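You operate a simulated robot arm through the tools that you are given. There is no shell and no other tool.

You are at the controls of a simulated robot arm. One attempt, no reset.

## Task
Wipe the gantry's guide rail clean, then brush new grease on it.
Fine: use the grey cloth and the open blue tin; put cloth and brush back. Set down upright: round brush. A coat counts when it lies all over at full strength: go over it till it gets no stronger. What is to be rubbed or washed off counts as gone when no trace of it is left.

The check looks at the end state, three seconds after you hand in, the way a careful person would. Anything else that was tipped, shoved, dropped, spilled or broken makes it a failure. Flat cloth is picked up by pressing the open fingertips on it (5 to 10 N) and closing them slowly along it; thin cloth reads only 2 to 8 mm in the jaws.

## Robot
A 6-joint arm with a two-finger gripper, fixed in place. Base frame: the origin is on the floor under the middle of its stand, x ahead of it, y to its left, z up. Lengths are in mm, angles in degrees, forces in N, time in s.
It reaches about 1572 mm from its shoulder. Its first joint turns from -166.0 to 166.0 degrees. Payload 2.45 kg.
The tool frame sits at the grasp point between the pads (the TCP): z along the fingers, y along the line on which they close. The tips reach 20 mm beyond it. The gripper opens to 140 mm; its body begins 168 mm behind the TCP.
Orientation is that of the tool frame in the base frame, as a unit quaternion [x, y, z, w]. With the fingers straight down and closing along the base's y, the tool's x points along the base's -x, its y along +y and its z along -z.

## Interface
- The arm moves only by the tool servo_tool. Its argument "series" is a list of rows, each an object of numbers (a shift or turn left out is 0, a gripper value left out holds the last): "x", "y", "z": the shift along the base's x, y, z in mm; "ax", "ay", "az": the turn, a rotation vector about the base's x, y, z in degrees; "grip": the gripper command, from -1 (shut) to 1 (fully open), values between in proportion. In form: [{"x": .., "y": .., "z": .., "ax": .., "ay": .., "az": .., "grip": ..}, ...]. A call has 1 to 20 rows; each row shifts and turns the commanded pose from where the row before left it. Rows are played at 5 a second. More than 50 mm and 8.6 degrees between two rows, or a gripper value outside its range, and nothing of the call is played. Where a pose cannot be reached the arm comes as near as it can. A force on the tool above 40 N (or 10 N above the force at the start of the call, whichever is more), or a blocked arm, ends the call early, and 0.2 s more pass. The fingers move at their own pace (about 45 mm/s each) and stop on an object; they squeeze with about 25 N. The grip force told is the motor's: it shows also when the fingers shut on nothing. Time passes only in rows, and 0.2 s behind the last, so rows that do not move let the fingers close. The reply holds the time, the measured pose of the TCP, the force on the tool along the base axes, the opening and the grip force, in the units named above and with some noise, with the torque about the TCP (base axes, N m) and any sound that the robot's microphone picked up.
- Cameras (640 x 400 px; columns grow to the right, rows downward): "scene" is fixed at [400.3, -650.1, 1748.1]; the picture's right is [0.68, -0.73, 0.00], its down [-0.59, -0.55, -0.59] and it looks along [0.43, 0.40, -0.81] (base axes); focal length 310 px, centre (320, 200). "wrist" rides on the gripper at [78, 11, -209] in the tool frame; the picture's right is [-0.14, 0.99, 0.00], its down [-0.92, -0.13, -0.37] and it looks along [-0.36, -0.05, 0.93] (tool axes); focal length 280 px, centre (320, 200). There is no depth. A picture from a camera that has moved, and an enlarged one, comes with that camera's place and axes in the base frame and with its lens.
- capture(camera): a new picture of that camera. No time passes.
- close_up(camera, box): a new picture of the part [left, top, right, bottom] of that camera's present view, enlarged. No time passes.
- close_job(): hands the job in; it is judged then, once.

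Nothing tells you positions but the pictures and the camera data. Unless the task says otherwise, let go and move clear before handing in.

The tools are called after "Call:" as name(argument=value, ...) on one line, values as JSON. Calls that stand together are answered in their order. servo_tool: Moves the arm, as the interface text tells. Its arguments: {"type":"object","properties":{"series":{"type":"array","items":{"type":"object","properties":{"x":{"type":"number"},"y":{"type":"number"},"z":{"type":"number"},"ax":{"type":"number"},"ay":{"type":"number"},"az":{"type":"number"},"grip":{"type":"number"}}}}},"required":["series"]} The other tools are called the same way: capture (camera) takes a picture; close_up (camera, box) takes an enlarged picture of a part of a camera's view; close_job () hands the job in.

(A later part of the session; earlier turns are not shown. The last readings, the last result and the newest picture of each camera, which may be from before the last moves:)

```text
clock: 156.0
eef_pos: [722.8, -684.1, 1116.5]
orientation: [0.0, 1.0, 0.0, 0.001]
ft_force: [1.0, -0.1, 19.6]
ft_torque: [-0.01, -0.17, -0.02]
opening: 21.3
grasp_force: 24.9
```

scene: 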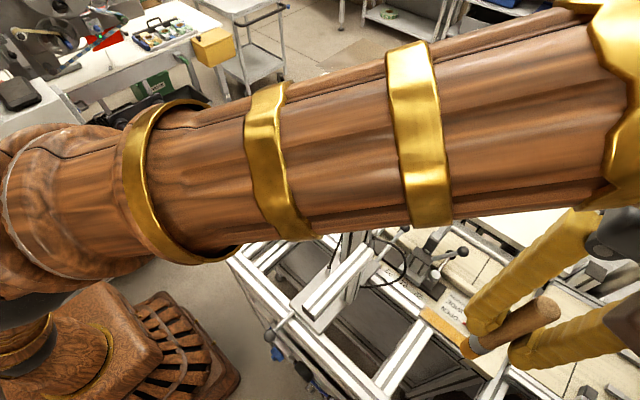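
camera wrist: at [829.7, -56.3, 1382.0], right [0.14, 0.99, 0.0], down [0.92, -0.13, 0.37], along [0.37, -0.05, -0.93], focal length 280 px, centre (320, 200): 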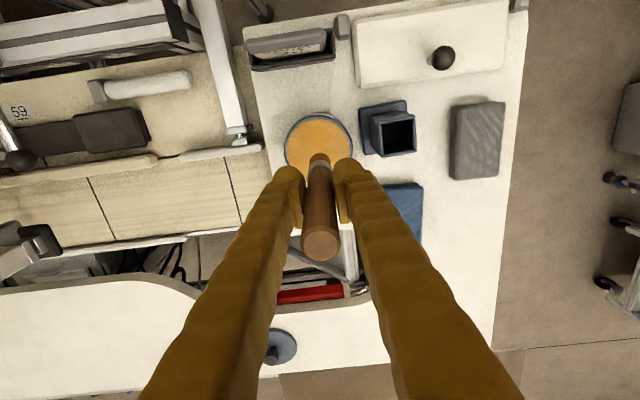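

Solid contact. I'll sweep the +y end across the whole width, right up to its edge.

Call:
servo_tool(series=[{"y": 4}, {"x": -5}, {"x": 5}, {"x": 5}, {"x": 5}, {"x": 4}, {"y": 4}, {"x": -5}, {"x": -5}, {"x": -5}, {"x": -4}, {"y": 3}, {"x": 5}, {"x": 5}, {"x": 5}, {"x": 4}, {"y": -6}, {"x": -6}, {"x": -6}, {}])

Call:
servo_tool(series=[{"z": -1}, {"x": -6}, {"y": 6}, {"x": 6}, {"x": 6}, {"x": 6}, {"y": -10}, {"y": 10}, {"x": -9}, {"y": -12}, {"y": -12}, {"y": -12}, {"y": -12}, {"y": -12}, {}])

Call:
close_up(camera="scene", box=[420, 285, 500, 350])

Call:
close_up(camera="wrist", box=[240, 100, 400, 210])

```text
clock: 160.2
eef_pos: [725.1, -678.3, 1116.1]
orientation: [0.0, 1.0, 0.0, 0.0]
ft_force: [0.2, -0.2, -1.4]
ft_torque: [0.01, 0.04, 0.02]
opening: 21.0
grasp_force: 25.0
```

```text
clock: 163.4
eef_pos: [726.5, -733.3, 1114.0]
orientation: [0.0, 1.0, 0.001, 0.0]
ft_force: [2.3, 1.2, 5.9]
ft_torque: [0.02, -0.2, 0.04]
opening: 21.1
grasp_force: 24.7
```

```text
6.15 times, centred on (460, 318) of scene
camera zoom: at [400.3, -650.1, 1748.1], right [0.68, -0.73, 0.0], down [-0.59, -0.55, -0.59], along [0.43, 0.4, -0.81], focal length 1906 px, centre (-542, -523)
```

zoom: 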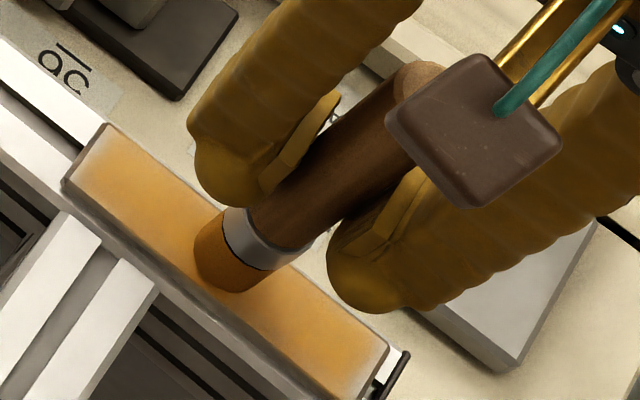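

```text
3.64 times, centred on (320, 155) of wrist
camera zoom: at [648.2, -722.4, 1323.2], right [0.14, 0.99, 0.0], down [0.92, -0.13, 0.37], along [0.37, -0.05, -0.93], focal length 1020 px, centre (320, 364)
```

zoom: 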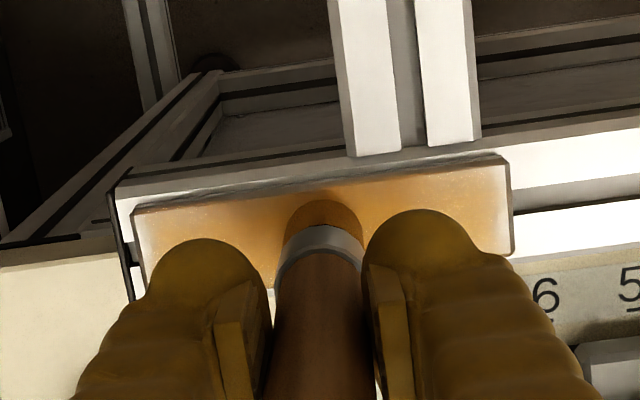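

Call:
close_up(camera="scene", box=[424, 298, 454, 328])

Call:
close_up(camera="scene", box=[450, 320, 490, 355])

```text
13.33 times, centred on (439, 313) of scene
camera zoom: at [400.3, -650.1, 1748.1], right [0.68, -0.73, 0.0], down [-0.59, -0.55, -0.59], along [0.43, 0.4, -0.81], focal length 4130 px, centre (-1267, -1307)
```

zoom: 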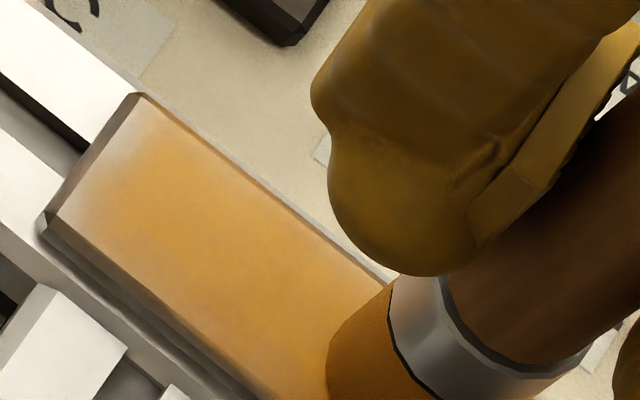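

```text
11.43 times, centred on (470, 338) of scene
camera zoom: at [400.3, -650.1, 1748.1], right [0.68, -0.73, 0.0], down [-0.59, -0.55, -0.59], along [0.43, 0.4, -0.81], focal length 3540 px, centre (-1394, -1371)
```

zoom: 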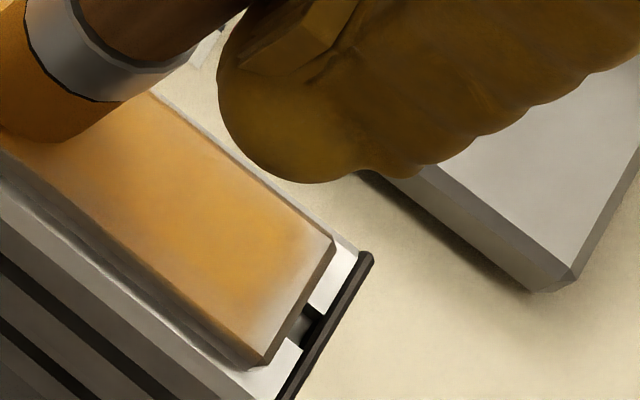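

The ends are improving but still fade over the last few millimetres. I'll move to the -y end, keeping light contact by lowering in small amounts, and work it to the edge.

Call:
servo_tool(series=[{"y": -12}, {"y": -12}, {"y": -12}, {"y": -12}, {"y": -4, "z": -0.5}, {"x": 5}, {"x": 4}, {"x": -5}, {"x": -5}, {"x": -5}, {"x": -4, "z": -0.5}, {"y": -3}, {"x": 5}, {"x": 5}, {"x": 5}, {"x": 4}, {"y": 8}, {"y": -8}, {}])

Call:
servo_tool(series=[{"z": -1}, {"x": -5}, {"x": -5}, {"x": -5}, {"x": -5}, {"y": 8}, {"y": -8}, {"x": 5}, {"x": 5}, {"x": 5}, {"x": 4}, {"y": 4}, {"x": -5}, {"x": -5}, {"x": -5}, {"x": -4}, {"x": 8}, {}])

Call:
close_up(camera="wrist", box=[240, 100, 400, 210])

```text
clock: 167.4
eef_pos: [735.7, -788.4, 1112.9]
orientation: [0.001, 1.0, 0.001, 0.0]
ft_force: [-0.4, 0.3, -0.6]
ft_torque: [0.01, -0.02, 0.01]
opening: 21.1
grasp_force: 24.7
```

```text
clock: 171.2
eef_pos: [722.6, -782.9, 1110.9]
orientation: [0.001, 1.0, 0.001, 0.0]
ft_force: [-1.8, 0.7, 2.2]
ft_torque: [-0.01, 0.06, 0.0]
opening: 21.2
grasp_force: 24.8
```

```text
3.64 times, centred on (320, 155) of wrist
camera zoom: at [645.2, -772.6, 1321.3], right [0.14, 0.99, 0.0], down [0.92, -0.13, 0.37], along [0.36, -0.05, -0.93], focal length 1020 px, centre (320, 364)
```

zoom: 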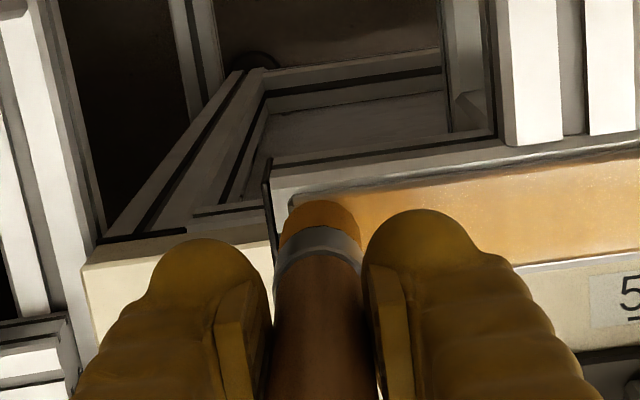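

I'll lift slightly and shift away to check the -y end.

Call:
servo_tool(series=[{"z": 20}, {"z": 30}, {"y": 40, "z": 10}, {"y": 40}, {}])

Call:
close_up(camera="scene", box=[450, 320, 490, 355])

Call:
close_up(camera="scene", box=[420, 285, 500, 350])

Call:
close_up(camera="wrist", box=[200, 100, 360, 210])

```text
clock: 172.4
eef_pos: [723.2, -704.0, 1169.4]
orientation: [0.0, 1.0, 0.0, 0.001]
ft_force: [-0.2, -0.2, -0.5]
ft_torque: [-0.01, -0.04, 0.0]
opening: 21.0
grasp_force: 25.6
```

```text
11.43 times, centred on (470, 338) of scene
camera zoom: at [400.3, -650.1, 1748.1], right [0.68, -0.73, 0.0], down [-0.59, -0.55, -0.59], along [0.43, 0.4, -0.81], focal length 3540 px, centre (-1394, -1371)
```

zoom: 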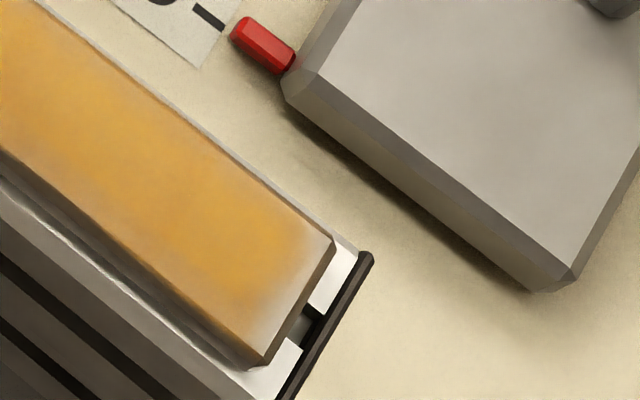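

```text
6.15 times, centred on (460, 318) of scene
camera zoom: at [400.3, -650.1, 1748.1], right [0.68, -0.73, 0.0], down [-0.59, -0.55, -0.59], along [0.43, 0.4, -0.81], focal length 1906 px, centre (-542, -523)
```

zoom: 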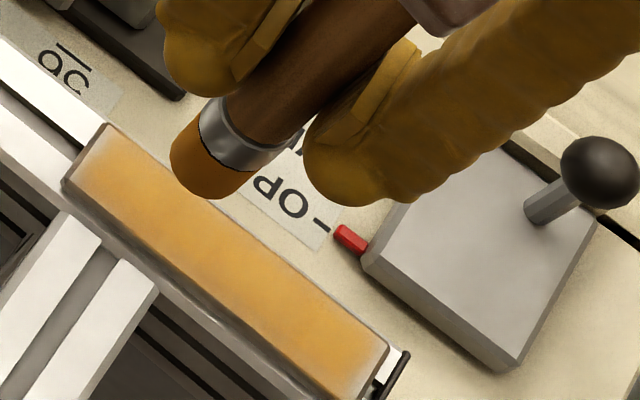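

```text
3.64 times, centred on (280, 155) of wrist
camera zoom: at [645.6, -693.6, 1379.0], right [0.14, 0.99, 0.0], down [0.92, -0.13, 0.37], along [0.37, -0.05, -0.93], focal length 1020 px, centre (466, 364)
```

zoom: 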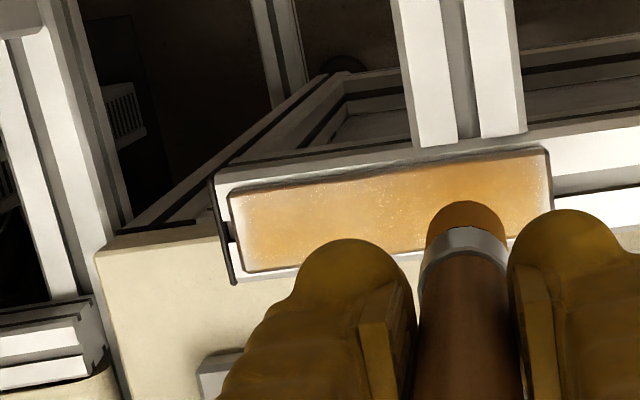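

The -y margin still needs work, and I suspect the brush lost contact there. I'll go back to that end and sweep while feeding down slightly each row to keep the bristles pressed.

Call:
servo_tool(series=[{"y": -42}, {"y": -41}, {"x": 3, "z": -30}, {"z": -26}, {"z": -2}, {"z": -1}, {}])

Call:
close_up(camera="wrist", box=[240, 100, 400, 210])

```text
clock: 174.0
eef_pos: [727.6, -787.0, 1113.2]
orientation: [0.0, 1.0, 0.0, 0.0]
ft_force: [0.2, -0.3, -0.5]
ft_torque: [0.01, -0.01, -0.01]
opening: 21.2
grasp_force: 25.0
```

```text
3.64 times, centred on (320, 155) of wrist
camera zoom: at [649.5, -776.4, 1323.0], right [0.14, 0.99, 0.0], down [0.92, -0.13, 0.37], along [0.36, -0.05, -0.93], focal length 1020 px, centre (320, 364)
```

zoom: 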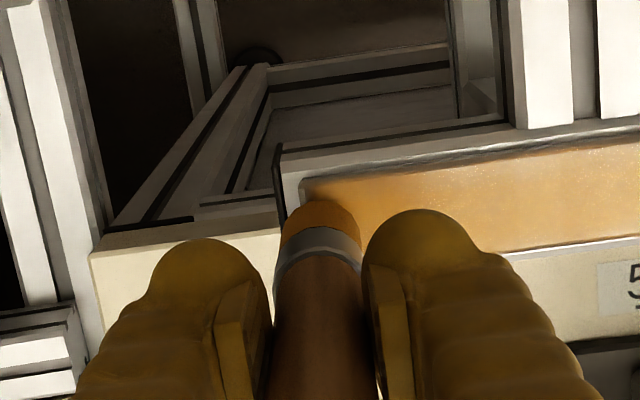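

Call:
servo_tool(series=[{"z": -1.5}, {"z": -0.7}, {"z": -0.7}, {}])

```text
clock: 175.0
eef_pos: [727.3, -785.8, 1113.1]
orientation: [0.0, 1.0, -0.001, 0.0]
ft_force: [-2.9, -1.3, 12.4]
ft_torque: [-0.07, 0.25, 0.04]
opening: 20.8
grasp_force: 24.9
```

Contact is 12 N at the -y end. I'll sweep across the width while feeding down slightly.

Call:
servo_tool(series=[{"x": -4, "z": -0.2}, {"x": -4, "z": -0.2}, {"x": 4, "z": -0.2}, {"x": 4, "z": -0.2}, {"x": 4, "z": -0.2}, {"x": 4, "z": -0.2}, {"y": -2}, {"x": -4, "z": -0.2}, {"x": -4, "z": -0.2}, {"x": -4, "z": -0.2}, {"x": -4, "z": -0.2}, {"x": 4, "z": -0.2}, {"x": 4, "z": -0.2}, {"x": 4, "z": -0.2}, {"x": 4, "z": -0.2}, {}])

Call:
close_up(camera="wrist", box=[240, 100, 400, 210])

Call:
close_up(camera="scene", box=[450, 310, 500, 355])

```text
clock: 178.4
eef_pos: [736.3, -789.4, 1109.4]
orientation: [0.0, 1.0, 0.001, 0.0]
ft_force: [-2.7, -0.4, 10.2]
ft_torque: [-0.02, 0.22, 0.02]
opening: 21.0
grasp_force: 24.8
```

```text
3.64 times, centred on (320, 155) of wrist
camera zoom: at [657.6, -779.1, 1318.0], right [0.14, 0.99, 0.0], down [0.92, -0.13, 0.37], along [0.36, -0.05, -0.93], focal length 1020 px, centre (320, 364)
```

zoom: 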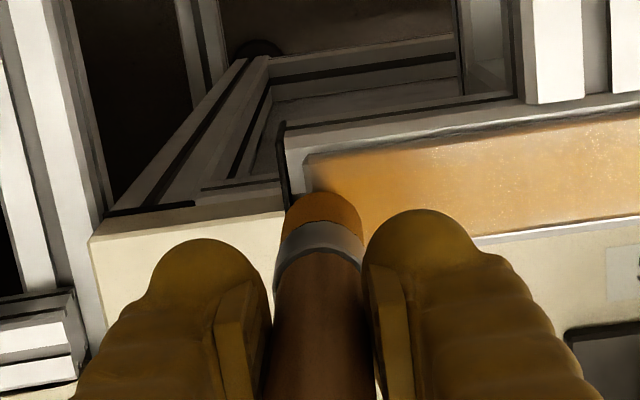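

```text
8.89 times, centred on (475, 332) of scene
camera zoom: at [400.3, -650.1, 1748.1], right [0.68, -0.73, 0.0], down [-0.59, -0.55, -0.59], along [0.43, 0.4, -0.81], focal length 2753 px, centre (-1058, -978)
```

zoom: 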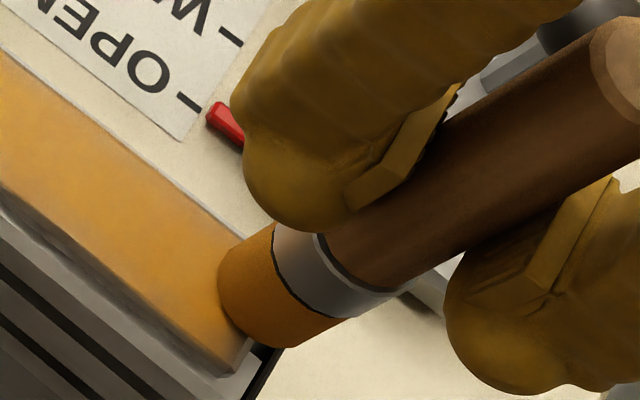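

Contact is holding at 10 N and the end looks darker. One more set of sweeps here, then I'll check.

Call:
servo_tool(series=[{"x": -4}, {"x": -4, "z": -0.2}, {"x": -4, "z": -0.2}, {"x": -5, "z": -0.2}, {"x": -3, "z": -0.2}, {"y": 4}, {"x": 4, "z": -0.2}, {"x": 4, "z": -0.2}, {"x": 4, "z": -0.2}, {"x": 4, "z": -0.2}, {"x": 4}, {"y": -3}, {"x": -4}, {"x": -4}, {"z": 20}, {"z": 30}, {"y": 40, "z": 10}, {"y": 40}, {}])

Call:
close_up(camera="scene", box=[450, 320, 490, 355])

Call:
close_up(camera="wrist", box=[200, 100, 360, 210])

```text
clock: 182.4
eef_pos: [727.8, -708.8, 1166.0]
orientation: [0.0, 1.0, 0.0, 0.0]
ft_force: [-0.2, -0.1, -0.9]
ft_torque: [0.0, -0.02, 0.0]
opening: 21.0
grasp_force: 25.5
```

```text
11.43 times, centred on (470, 338) of scene
camera zoom: at [400.3, -650.1, 1748.1], right [0.68, -0.73, 0.0], down [-0.59, -0.55, -0.59], along [0.43, 0.4, -0.81], focal length 3540 px, centre (-1394, -1371)
```

zoom: 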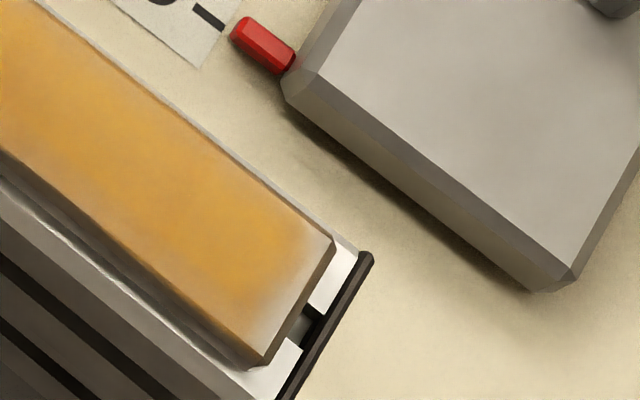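

```text
3.64 times, centred on (280, 155) of wrist
camera zoom: at [649.9, -698.4, 1374.7], right [0.14, 0.99, 0.0], down [0.92, -0.13, 0.37], along [0.36, -0.05, -0.93], focal length 1020 px, centre (466, 364)
```

zoom: 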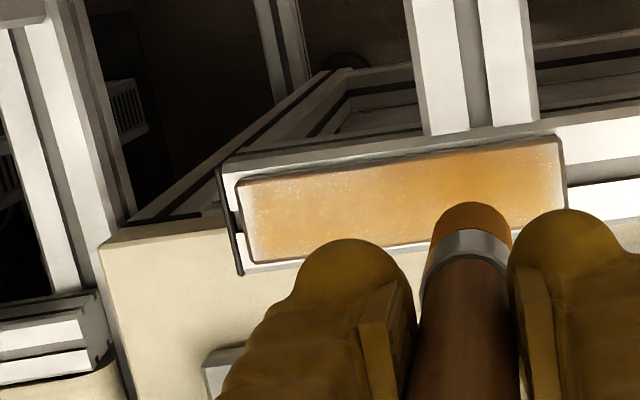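

The -y margin looks unchanged after firm sweeps with fresh grease. I'll move the brush out of view and compare the whole rail with the earlier picture.

Call:
servo_tool(series=[{"x": -40, "z": 30}, {"x": -40, "z": 30}, {"x": -40}, {}])

Call:
close_up(camera="scene", box=[420, 285, 500, 350])

Call:
close_up(camera="wrist", box=[240, 150, 400, 260])

Call:
capture(camera="wrist")

```text
clock: 183.4
eef_pos: [607.4, -709.7, 1230.2]
orientation: [0.0, 1.0, 0.0, 0.0]
ft_force: [-0.4, 0.5, -0.3]
ft_torque: [0.01, 0.0, 0.0]
opening: 20.8
grasp_force: 25.2
```

```text
6.15 times, centred on (460, 318) of scene
camera zoom: at [400.3, -650.1, 1748.1], right [0.68, -0.73, 0.0], down [-0.59, -0.55, -0.59], along [0.43, 0.4, -0.81], focal length 1906 px, centre (-542, -523)
```

zoom: 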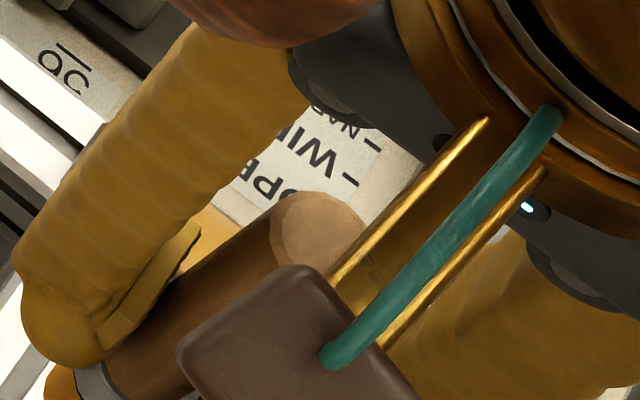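

```text
3.64 times, centred on (320, 205) of wrist
camera zoom: at [529.2, -699.7, 1439.3], right [0.14, 0.99, 0.0], down [0.92, -0.13, 0.37], along [0.36, -0.05, -0.93], focal length 1020 px, centre (320, 182)
```

zoom: 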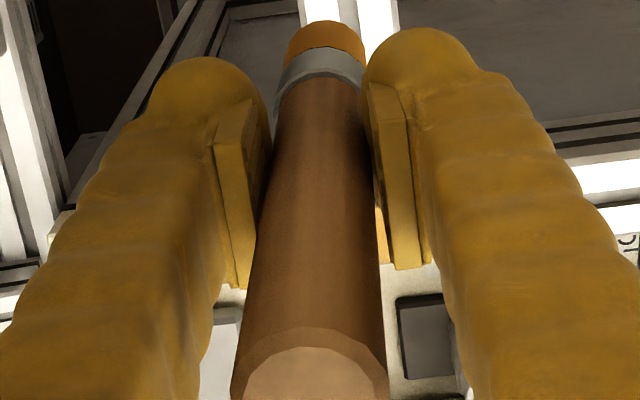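

```text
taken
camera wrist: at [529.2, -699.7, 1439.3], right [0.14, 0.99, 0.0], down [0.92, -0.13, 0.37], along [0.36, -0.05, -0.93], focal length 280 px, centre (320, 200)
```

wrist: 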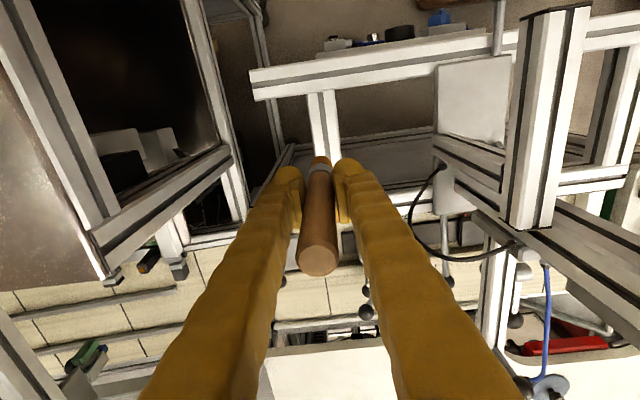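

I'll make another trip to the tin, which also clears the scene view of the rail so I can compare. First up, then along the lane.

Call:
servo_tool(series=[{"x": -6, "z": 45}, {"z": 45}, {"z": 45}, {"z": 33}, {"y": 46}, {"y": 46}, {"y": 46}, {"y": 46}, {"y": 46}, {"y": 46}, {"y": 46}, {"y": 46}, {"y": 46}, {"y": 46}, {"y": 46}, {"y": 46}, {"y": 46}, {"y": 44}, {}])

Call:
close_up(camera="scene", box=[420, 285, 500, 350])

Call:
close_up(camera="scene", box=[424, 298, 474, 338])

Call:
close_up(camera="scene", box=[445, 315, 485, 350])

```text
clock: 187.4
eef_pos: [601.0, -65.3, 1394.8]
orientation: [-0.001, 1.0, 0.0, 0.0]
ft_force: [-0.2, 0.0, -0.2]
ft_torque: [0.0, 0.04, -0.01]
opening: 21.2
grasp_force: 24.9
```

```text
6.15 times, centred on (460, 318) of scene
camera zoom: at [400.3, -650.1, 1748.1], right [0.68, -0.73, 0.0], down [-0.59, -0.55, -0.59], along [0.43, 0.4, -0.81], focal length 1906 px, centre (-542, -523)
```

zoom: 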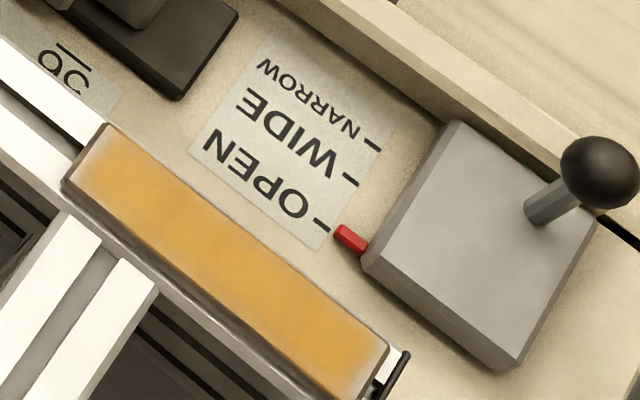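

```text
10.00 times, centred on (449, 318) of scene
camera zoom: at [400.3, -650.1, 1748.1], right [0.68, -0.73, 0.0], down [-0.59, -0.55, -0.59], along [0.43, 0.4, -0.81], focal length 3097 px, centre (-970, -980)
```

zoom: 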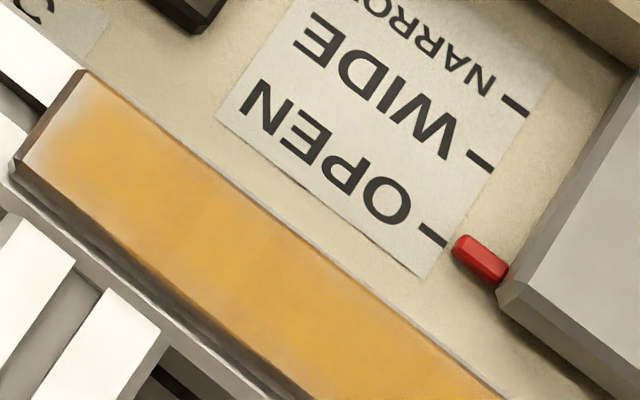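

```text
11.43 times, centred on (465, 332) of scene
camera zoom: at [400.3, -650.1, 1748.1], right [0.68, -0.73, 0.0], down [-0.59, -0.55, -0.59], along [0.43, 0.4, -0.81], focal length 3540 px, centre (-1337, -1314)
```

zoom: 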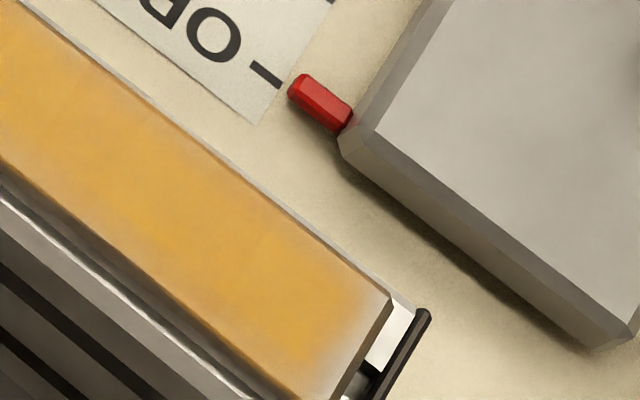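

The coat is uniform, with only a narrow, symmetric fade at both ends that hasn't changed. That suggests it's saturated, but I'll do one more fresh dip and a final full pass to be sure.

Call:
servo_tool(series=[{"x": 44}, {"x": 44}, {"x": 44}, {"x": 44}, {"x": 44}, {"x": 44}, {"x": 42}, {"z": -45}, {"z": -45}, {"z": -45}, {"z": -45}, {"z": -45}, {"z": -30}, {"z": -18}, {}])

Call:
close_up(camera="scene", box=[250, 110, 340, 180])

Call:
close_up(camera="wrist", box=[240, 90, 400, 210])

```text
clock: 190.6
eef_pos: [908.0, -64.1, 1120.5]
orientation: [0.0, 1.0, 0.0, 0.0]
ft_force: [0.5, 0.4, -0.3]
ft_torque: [0.0, 0.0, -0.04]
opening: 21.0
grasp_force: 24.8
```

```text
5.71 times, centred on (295, 145) of scene
camera zoom: at [400.3, -650.1, 1748.1], right [0.68, -0.73, 0.0], down [-0.59, -0.55, -0.59], along [0.43, 0.4, -0.81], focal length 1770 px, centre (463, 514)
```

zoom: 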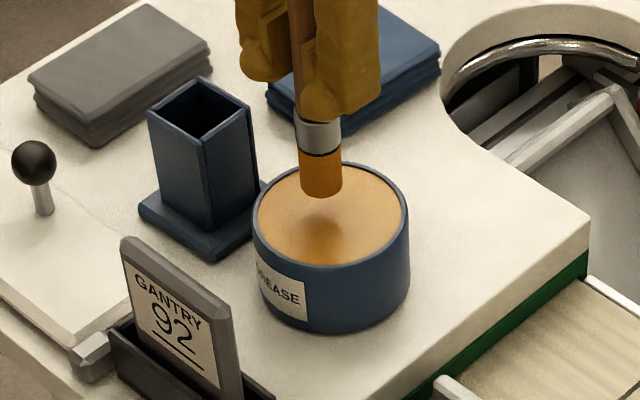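

```text
3.33 times, centred on (320, 150) of wrist
camera zoom: at [828.6, -53.2, 1330.0], right [0.14, 0.99, 0.0], down [0.92, -0.13, 0.37], along [0.36, -0.05, -0.93], focal length 935 px, centre (320, 367)
```

zoom: 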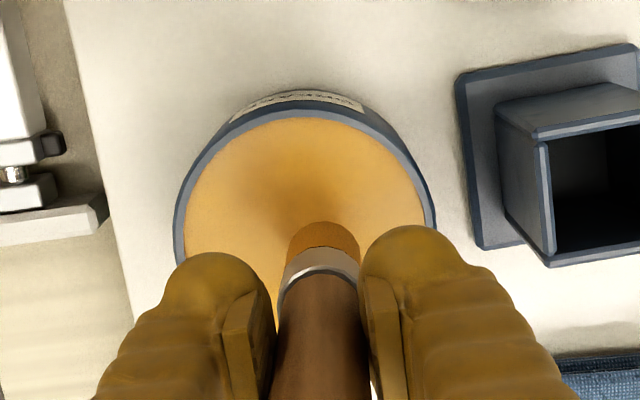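

Call:
servo_tool(series=[{"x": -3, "y": -3, "z": -6}, {"z": -4}, {"z": -2}, {}])

```text
clock: 191.6
eef_pos: [903.5, -69.2, 1109.7]
orientation: [0.0, 1.0, 0.0, 0.0]
ft_force: [-0.6, -0.1, -0.8]
ft_torque: [-0.02, -0.02, -0.02]
opening: 21.0
grasp_force: 25.5
```

Call:
servo_tool(series=[{"z": -1.5}, {"z": -1.5}, {}])

```text
clock: 192.4
eef_pos: [904.4, -69.5, 1108.7]
orientation: [0.0, 1.0, 0.0, 0.0]
ft_force: [0.7, -0.6, -1.2]
ft_torque: [-0.04, -0.01, -0.02]
opening: 21.2
grasp_force: 25.2
```

Call:
servo_tool(series=[{"z": -1.5}, {"z": -1}, {}])

Call:
close_up(camera="scene", box=[250, 110, 340, 180])

```text
clock: 193.2
eef_pos: [904.9, -68.6, 1103.6]
orientation: [-0.001, 1.0, 0.0, 0.0]
ft_force: [0.0, -0.2, -0.6]
ft_torque: [-0.04, 0.03, 0.03]
opening: 21.1
grasp_force: 24.7
```

```text
5.71 times, centred on (295, 145) of scene
camera zoom: at [400.3, -650.1, 1748.1], right [0.68, -0.73, 0.0], down [-0.59, -0.55, -0.59], along [0.43, 0.4, -0.81], focal length 1770 px, centre (463, 514)
```

zoom: 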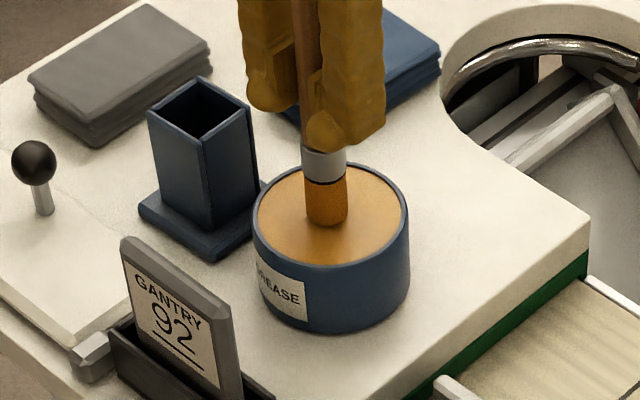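

Call:
servo_tool(series=[{"z": -1}, {"z": -1}, {}])

```text
clock: 194.0
eef_pos: [903.8, -69.3, 1104.3]
orientation: [0.0, 1.0, 0.0, 0.0]
ft_force: [-0.8, 2.3, 10.1]
ft_torque: [0.02, -0.01, 0.0]
opening: 21.1
grasp_force: 25.3
```

The brush is in the grease at 10 N. A small swirl, then lift and return to the rail.

Call:
servo_tool(series=[{"x": 4}, {"y": -4}, {"x": -4}, {"y": 4}, {"z": 10}, {"z": 40}, {"z": 45}, {"z": 45}, {"z": 45}, {"z": 45}, {"z": 45}, {"z": 20}, {"x": -44}, {"x": -44}, {"x": -44}, {"x": -44}, {"x": -44}, {"x": -44}, {"x": -40}, {}])

Call:
servo_tool(series=[{"y": -47}, {"y": -47}, {"y": -47}, {"y": -47}, {"y": -47}, {"y": -47}, {"y": -47}, {"y": -47}, {"y": -47}, {"y": -47}, {"y": -47}, {"y": -47}, {"y": -47}, {"x": 42, "z": -25}, {"x": 42, "z": -25}, {"x": 40, "z": -25}, {"z": -45}, {"z": -45}, {"z": -45}, {}])

Call:
close_up(camera="wrist", box=[240, 100, 400, 210])

Call:
close_up(camera="scene", box=[420, 285, 500, 350])

```text
clock: 198.2
eef_pos: [600.2, -70.9, 1396.5]
orientation: [0.0, 1.0, -0.001, 0.0]
ft_force: [-0.4, 0.2, -0.8]
ft_torque: [0.01, 0.0, -0.01]
opening: 21.1
grasp_force: 25.2
```

```text
clock: 202.4
eef_pos: [727.6, -679.7, 1189.9]
orientation: [0.0, 1.0, 0.0, 0.0]
ft_force: [-0.7, 0.0, -0.9]
ft_torque: [-0.01, -0.04, 0.02]
opening: 20.9
grasp_force: 24.4
```

```text
3.64 times, centred on (320, 155) of wrist
camera zoom: at [649.7, -670.2, 1399.1], right [0.14, 0.99, 0.0], down [0.92, -0.13, 0.37], along [0.36, -0.05, -0.93], focal length 1020 px, centre (320, 364)
```

zoom: 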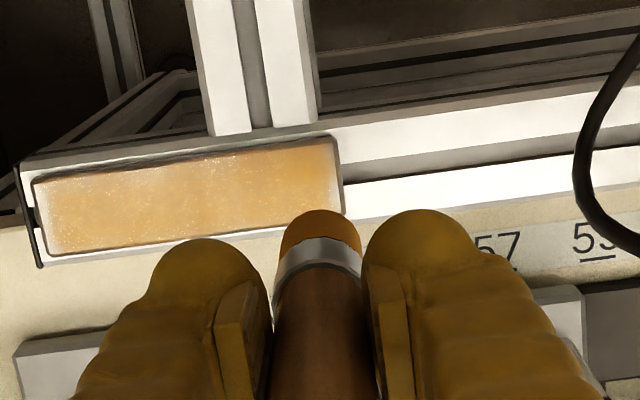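

```text
6.15 times, centred on (460, 318) of scene
camera zoom: at [400.3, -650.1, 1748.1], right [0.68, -0.73, 0.0], down [-0.59, -0.55, -0.59], along [0.43, 0.4, -0.81], focal length 1906 px, centre (-542, -523)
```

zoom: 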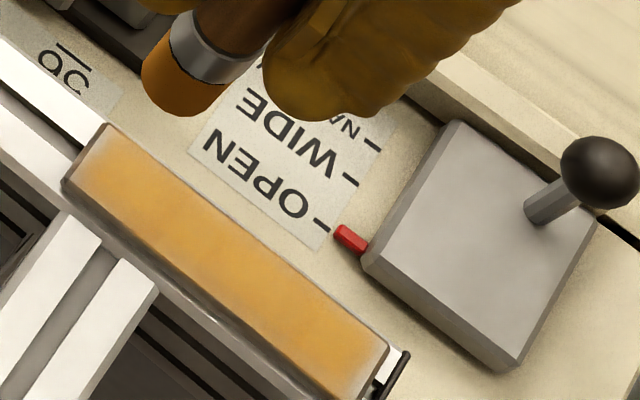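

The brush is loaded and above the rail's +y end. I'll descend to contact with the small x correction.

Call:
servo_tool(series=[{"x": -4, "y": 1, "z": -40}, {"z": -30}, {"z": -10}, {"z": -1.5}, {}])

Call:
servo_tool(series=[{"z": -1}, {"z": -1}, {}])

```text
clock: 203.6
eef_pos: [719.6, -677.7, 1107.2]
orientation: [-0.001, 1.0, 0.0, 0.0]
ft_force: [-0.1, 0.5, -1.4]
ft_torque: [0.03, 0.01, 0.03]
opening: 20.9
grasp_force: 25.1
```

```text
clock: 204.4
eef_pos: [719.3, -679.2, 1105.9]
orientation: [0.0, 1.0, -0.001, 0.002]
ft_force: [-2.4, 0.8, 19.8]
ft_torque: [0.01, 0.1, 0.02]
opening: 21.1
grasp_force: 24.8
```

Contact at the +y end. I'll sweep this end, then make full-length passes with a slight downward feed.

Call:
servo_tool(series=[{"x": 4}, {"x": 4}, {"x": 4}, {"x": 4, "z": -0.2}, {"y": 4}, {"x": -4, "z": -0.2}, {"x": -4, "z": -0.2}, {"x": -4, "z": -0.2}, {"x": -4, "z": -0.2}, {"x": -3}, {"y": -12, "z": -0.2}, {"y": -12, "z": -0.2}, {"y": -12, "z": -0.2}, {"y": -12, "z": -0.2}, {"y": -12, "z": -0.2}, {"y": -12, "z": -0.2}, {"y": -12, "z": -0.2}, {"y": -12, "z": -0.2}, {"y": -12, "z": -0.2}, {}])

Call:
servo_tool(series=[{"y": -4}, {"x": 4, "z": -0.2}, {"x": 4, "z": -0.2}, {"x": 4, "z": -0.2}, {"x": 4, "z": -0.2}, {"x": 4, "z": -0.2}, {"y": 3}, {"x": -5}, {"x": 5}, {"y": 12, "z": -0.2}, {"y": 12, "z": -0.2}, {"y": 12, "z": -0.2}, {"y": 12, "z": -0.2}, {"y": 12, "z": -0.2}, {"y": 12, "z": -0.2}, {"y": 12, "z": -0.2}, {"y": 12, "z": -0.2}, {"y": 12, "z": -0.2}, {}])

Call:
close_up(camera="scene", box=[420, 285, 500, 350])

Call:
close_up(camera="wrist", box=[200, 100, 360, 210])

```text
clock: 208.6
eef_pos: [717.9, -782.8, 1101.2]
orientation: [0.0, 1.0, 0.0, -0.001]
ft_force: [0.0, 4.3, 15.0]
ft_torque: [0.2, -0.08, 0.01]
opening: 21.1
grasp_force: 25.4
```

```text
clock: 212.6
eef_pos: [737.2, -674.2, 1098.9]
orientation: [0.0, 1.0, -0.001, 0.0]
ft_force: [-0.3, 0.2, 5.5]
ft_torque: [-0.02, 0.02, 0.0]
opening: 21.2
grasp_force: 25.2
```

```text
6.15 times, centred on (460, 318) of scene
camera zoom: at [400.3, -650.1, 1748.1], right [0.68, -0.73, 0.0], down [-0.59, -0.55, -0.59], along [0.43, 0.4, -0.81], focal length 1906 px, centre (-542, -523)
```

zoom: 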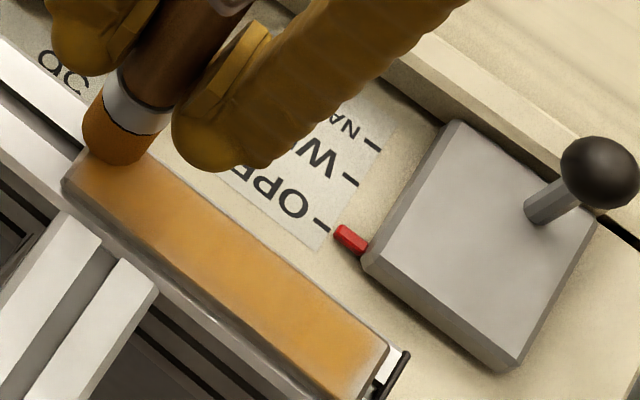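

```text
3.64 times, centred on (280, 155) of wrist
camera zoom: at [660.0, -663.9, 1308.2], right [0.14, 0.99, 0.0], down [0.92, -0.13, 0.37], along [0.36, -0.05, -0.93], focal length 1020 px, centre (466, 364)
```

zoom: 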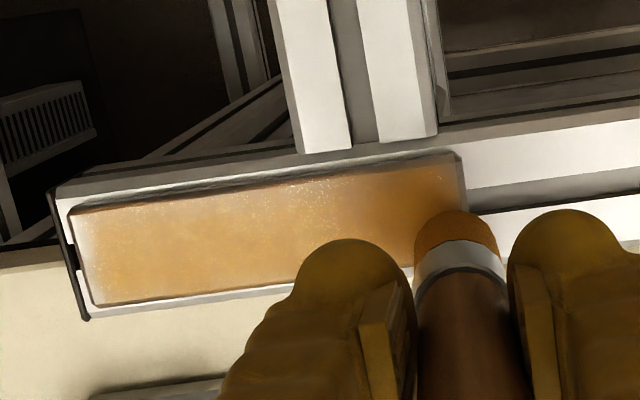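

The colour in the middle matches the earlier pictures. I'll do one last pair of full-length passes with this fresh load, including both ends, to be sure it's at full strength.

Call:
servo_tool(series=[{"x": -4}, {"x": -5, "z": -0.2}, {"y": -12, "z": -0.2}, {"y": -12, "z": -0.2}, {"y": -12, "z": -0.2}, {"y": -12, "z": -0.2}, {"y": -12, "z": -0.2}, {"y": -12, "z": -0.2}, {"y": -12, "z": -0.2}, {"y": -12, "z": -0.2}, {"y": -12, "z": -0.2}, {"y": -7}, {"x": 5, "z": -0.2}, {"x": 5, "z": -0.2}, {"x": -5, "z": -0.2}, {"x": -5, "z": -0.2}, {"x": -5, "z": -0.2}, {"x": -5, "z": -0.2}, {}])

Call:
servo_tool(series=[{"x": 5}, {"x": 5}, {"x": -5}, {"x": -5}, {"y": 6}, {"y": 12, "z": -0.2}, {"y": 12, "z": -0.2}, {"y": 12, "z": -0.2}, {"y": 12, "z": -0.2}, {"y": 12, "z": -0.2}, {"y": 12, "z": -0.2}, {"y": 12, "z": -0.2}, {"y": 12, "z": -0.2}, {"y": 10}, {"x": 5}, {"x": 5}, {"x": 5}, {"x": -5}, {"x": -5}, {}])

Call:
servo_tool(series=[{"z": 20}, {"z": 40}, {"z": 40}, {"z": 40}, {"x": -40, "z": 25}, {"x": -40, "z": 25}, {"x": -40, "z": 25}, {"z": 45}, {"z": 40}, {}])

```text
clock: 216.6
eef_pos: [718.8, -790.6, 1095.6]
orientation: [0.0, 1.0, 0.0, 0.0]
ft_force: [-0.5, -0.1, 3.5]
ft_torque: [-0.01, 0.0, -0.01]
opening: 20.8
grasp_force: 25.1
```

```text
clock: 220.8
eef_pos: [723.1, -678.2, 1094.2]
orientation: [0.0, 1.0, 0.0, 0.0]
ft_force: [3.4, 0.9, 9.2]
ft_torque: [0.07, -0.43, 0.0]
opening: 21.0
grasp_force: 25.2
```

```text
clock: 223.0
eef_pos: [605.8, -680.0, 1391.9]
orientation: [0.001, 1.0, 0.0, 0.0]
ft_force: [-0.5, 0.2, -0.5]
ft_torque: [-0.01, -0.01, 0.02]
opening: 21.0
grasp_force: 25.0
```

The coating passes are done, so I'll carry the brush back toward its holder and check the rail from the scene camera on the way.

Call:
servo_tool(series=[{"y": 47.3}, {"y": 47.3}, {"y": 47.3}, {"y": 47.3}, {"y": 47.3}, {"y": 47.3}, {"y": 47.3}, {"y": 47.3}, {"y": 47.3}, {"y": 47.3}, {"y": 47.3}, {"y": 47.3}, {"y": 47.3}, {"y": 47.3}, {"y": 47.3}, {}])

Call:
close_up(camera="scene", box=[424, 298, 474, 338])

Call:
close_up(camera="scene", box=[445, 315, 485, 350])

Call:
close_up(camera="scene", box=[420, 285, 500, 350])

```text
clock: 226.4
eef_pos: [603.0, 30.1, 1395.8]
orientation: [0.0, 1.0, 0.0, 0.0]
ft_force: [-0.2, 0.5, -0.4]
ft_torque: [-0.01, -0.03, 0.03]
opening: 21.0
grasp_force: 24.5
```

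```text
10.00 times, centred on (449, 318) of scene
camera zoom: at [400.3, -650.1, 1748.1], right [0.68, -0.73, 0.0], down [-0.59, -0.55, -0.59], along [0.43, 0.4, -0.81], focal length 3097 px, centre (-970, -980)
```

zoom: 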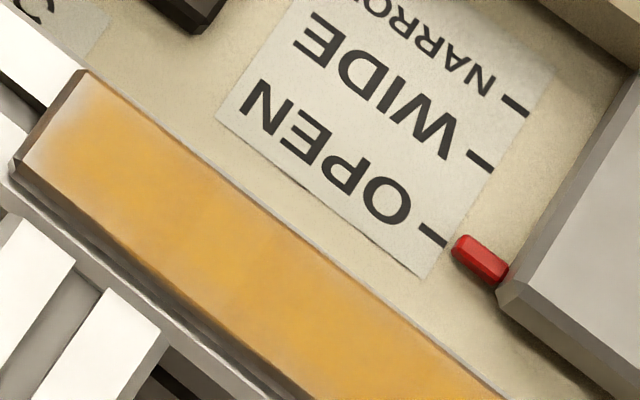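

```text
11.43 times, centred on (465, 332) of scene
camera zoom: at [400.3, -650.1, 1748.1], right [0.68, -0.73, 0.0], down [-0.59, -0.55, -0.59], along [0.43, 0.4, -0.81], focal length 3540 px, centre (-1337, -1314)
```

zoom: 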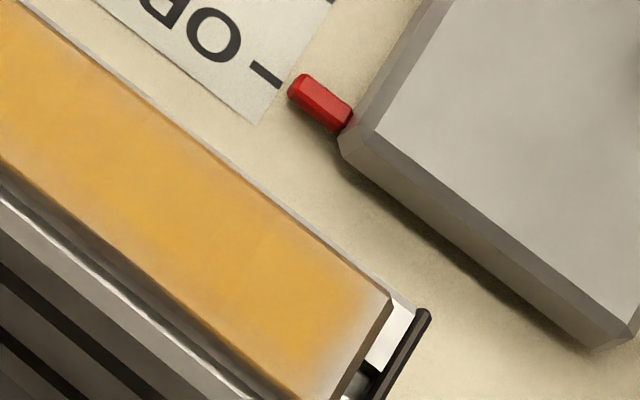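

```text
6.15 times, centred on (460, 318) of scene
camera zoom: at [400.3, -650.1, 1748.1], right [0.68, -0.73, 0.0], down [-0.59, -0.55, -0.59], along [0.43, 0.4, -0.81], focal length 1906 px, centre (-542, -523)
```

zoom: 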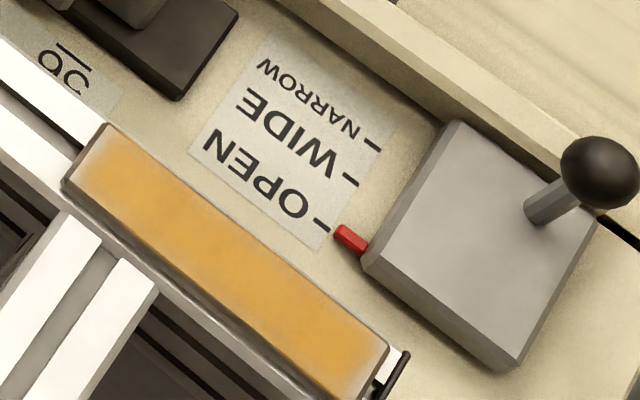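

The rail looks identical to before the last dip, so the coat is at full strength and gets no stronger. Now I'll return the brush to its holder, starting by moving above it.

Call:
servo_tool(series=[{"x": 44}, {"x": 44}, {"x": 44}, {"x": 44}, {"x": 44}, {"x": 44}, {"x": 30}, {"z": -45}, {"z": -45}, {"z": -45}, {"z": -45}, {"z": -40}, {}])

Call:
close_up(camera="wrist", box=[240, 100, 400, 210])

Call:
close_up(camera="scene", box=[230, 90, 330, 170])

Call:
capture(camera="wrist")

```text
clock: 229.2
eef_pos: [896.2, 29.9, 1173.4]
orientation: [0.0, 1.0, 0.0, 0.0]
ft_force: [0.3, 0.3, 0.0]
ft_torque: [0.01, -0.01, -0.02]
opening: 21.2
grasp_force: 24.6
```

```text
3.64 times, centred on (320, 155) of wrist
camera zoom: at [817.5, 39.6, 1382.2], right [0.14, 0.99, 0.0], down [0.92, -0.13, 0.37], along [0.37, -0.05, -0.93], focal length 1020 px, centre (320, 364)
```

zoom: 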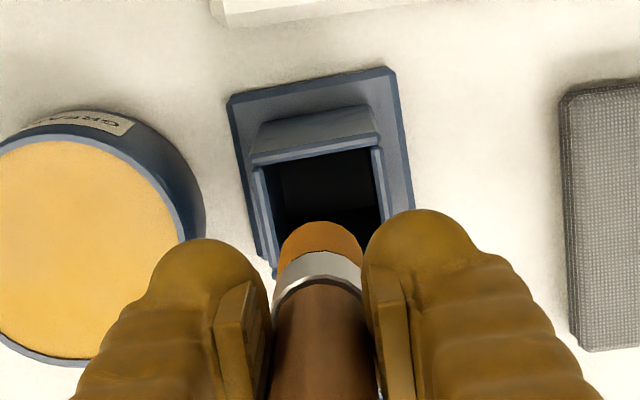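

```text
5.00 times, centred on (280, 130) of scene
camera zoom: at [400.3, -650.1, 1748.1], right [0.68, -0.73, 0.0], down [-0.59, -0.55, -0.59], along [0.43, 0.4, -0.81], focal length 1549 px, centre (520, 550)
```

zoom: 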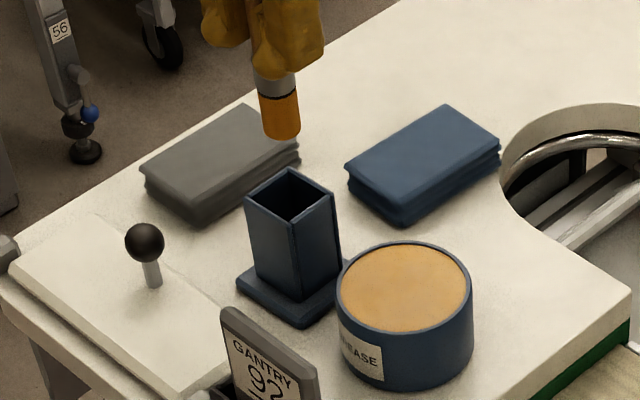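

```text
taken
camera wrist: at [817.5, 39.6, 1382.2], right [0.14, 0.99, 0.0], down [0.92, -0.13, 0.37], along [0.37, -0.05, -0.93], focal length 280 px, centre (320, 200)
```

wrist: 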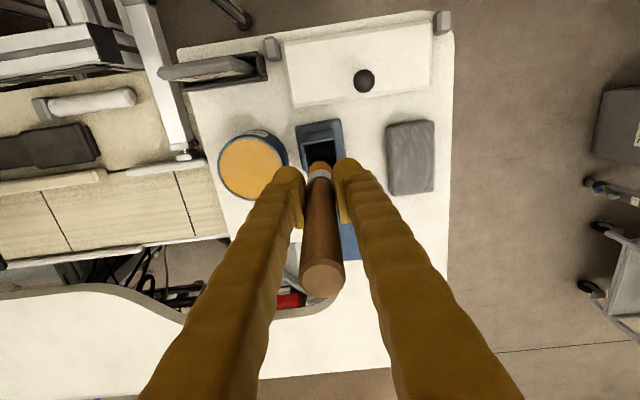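

The brush is above its holder but may be slightly tilted in the grip. I'll zoom in on the handle top to work out the tilt before inserting.

Call:
close_up(camera="wrist", box=[260, 150, 380, 310])

Call:
close_up(camera="scene", box=[230, 60, 320, 150])

```text
2.50 times, centred on (320, 230) of wrist
camera zoom: at [817.5, 39.6, 1382.2], right [0.14, 0.99, 0.0], down [0.92, -0.13, 0.37], along [0.37, -0.05, -0.93], focal length 701 px, centre (320, 125)
```

zoom: 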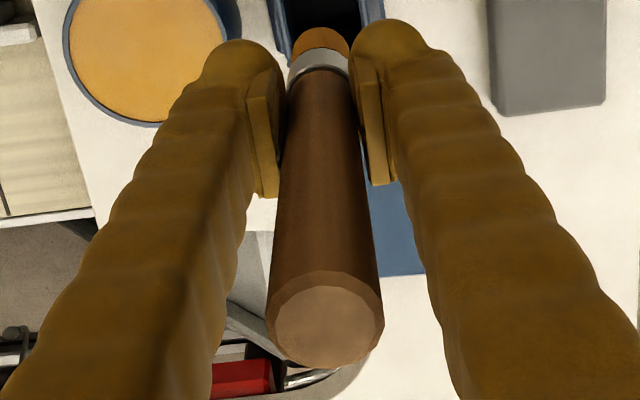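

```text
4.44 times, centred on (275, 105) of scene
camera zoom: at [400.3, -650.1, 1748.1], right [0.68, -0.73, 0.0], down [-0.59, -0.55, -0.59], along [0.43, 0.4, -0.81], focal length 1376 px, centre (520, 622)
```

zoom: 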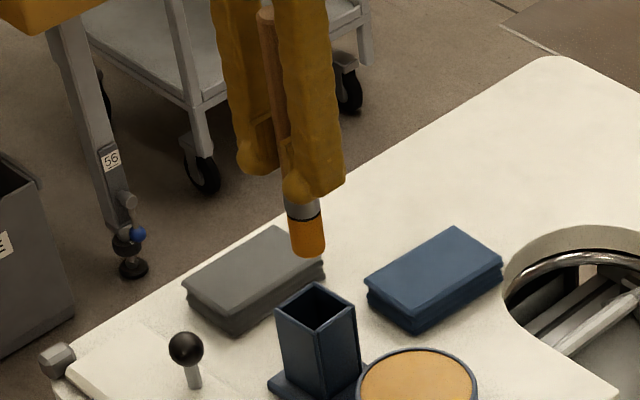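

The brush tip is about 4 mm to +x of the TCP with only a slight tilt, and the holder's opening is centred near (900, 31). I'll nudge y by 1 mm and lower the tip to the holder's mouth.

Call:
servo_tool(series=[{"y": 1, "z": -20}, {"z": -20}, {"z": -12}, {}])

Call:
close_up(camera="scene", box=[240, 100, 310, 170])

Call:
close_up(camera="wrist", box=[260, 100, 380, 210])

```text
clock: 230.2
eef_pos: [898.9, 31.3, 1121.5]
orientation: [0.0, 1.0, -0.001, 0.0]
ft_force: [-0.4, 0.4, -0.8]
ft_torque: [0.02, 0.01, 0.0]
opening: 21.1
grasp_force: 24.5
```

```text
5.71 times, centred on (275, 135) of scene
camera zoom: at [400.3, -650.1, 1748.1], right [0.68, -0.73, 0.0], down [-0.59, -0.55, -0.59], along [0.43, 0.4, -0.81], focal length 1770 px, centre (577, 571)
```

zoom: 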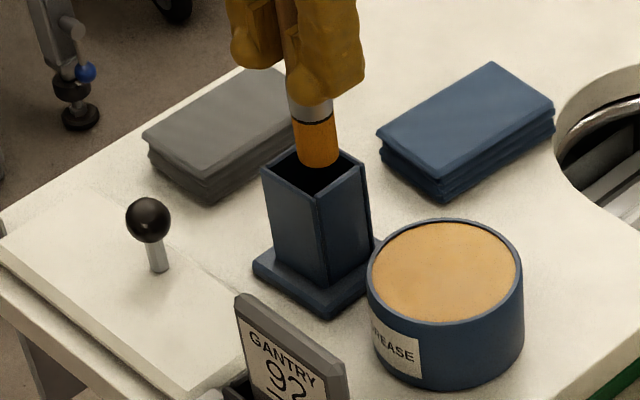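

```text
3.64 times, centred on (320, 155) of wrist
camera zoom: at [821.0, 41.4, 1331.2], right [0.14, 0.99, 0.0], down [0.92, -0.13, 0.37], along [0.37, -0.05, -0.93], focal length 1020 px, centre (320, 364)
```

zoom: 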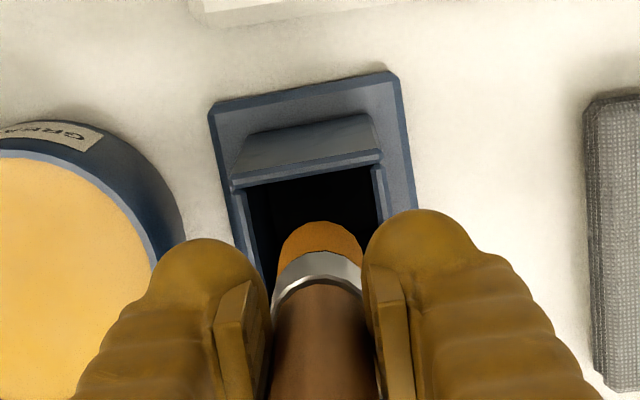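

The tip is at the mouth and almost centred, with about 2 mm of correction needed toward -x and 1 mm toward +y. I'll adjust and lower it inside.

Call:
servo_tool(series=[{"x": -2, "y": 1}, {"z": -10}, {"z": -10}, {"z": -10}, {}])

Call:
close_up(camera="scene", box=[240, 100, 310, 170])

Call:
close_up(camera="wrist", box=[260, 100, 380, 210])

```text
clock: 231.4
eef_pos: [892.6, 33.6, 1092.4]
orientation: [0.0, 1.0, 0.0, 0.001]
ft_force: [0.3, -0.4, -0.7]
ft_torque: [0.01, -0.01, 0.01]
opening: 21.1
grasp_force: 24.6
```

```text
5.71 times, centred on (275, 135) of scene
camera zoom: at [400.3, -650.1, 1748.1], right [0.68, -0.73, 0.0], down [-0.59, -0.55, -0.59], along [0.43, 0.4, -0.81], focal length 1770 px, centre (577, 571)
```

zoom: 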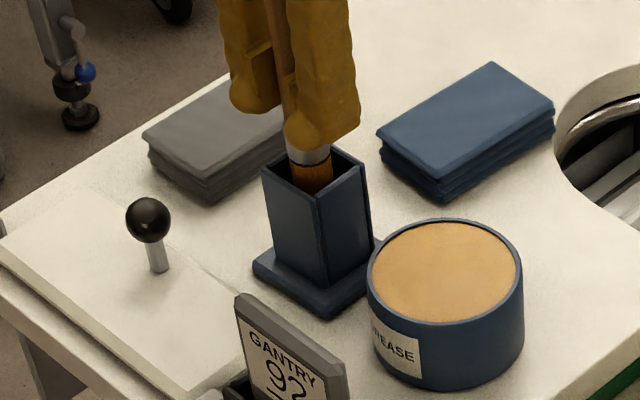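

```text
3.64 times, centred on (320, 155) of wrist
camera zoom: at [815.9, 43.4, 1301.5], right [0.14, 0.99, 0.0], down [0.92, -0.13, 0.37], along [0.36, -0.05, -0.93], focal length 1020 px, centre (320, 364)
```

zoom: 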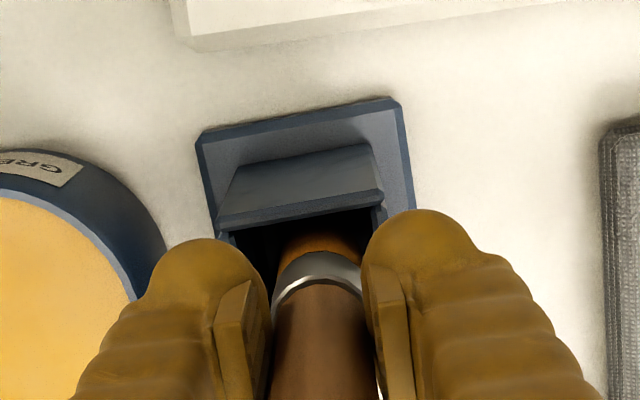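

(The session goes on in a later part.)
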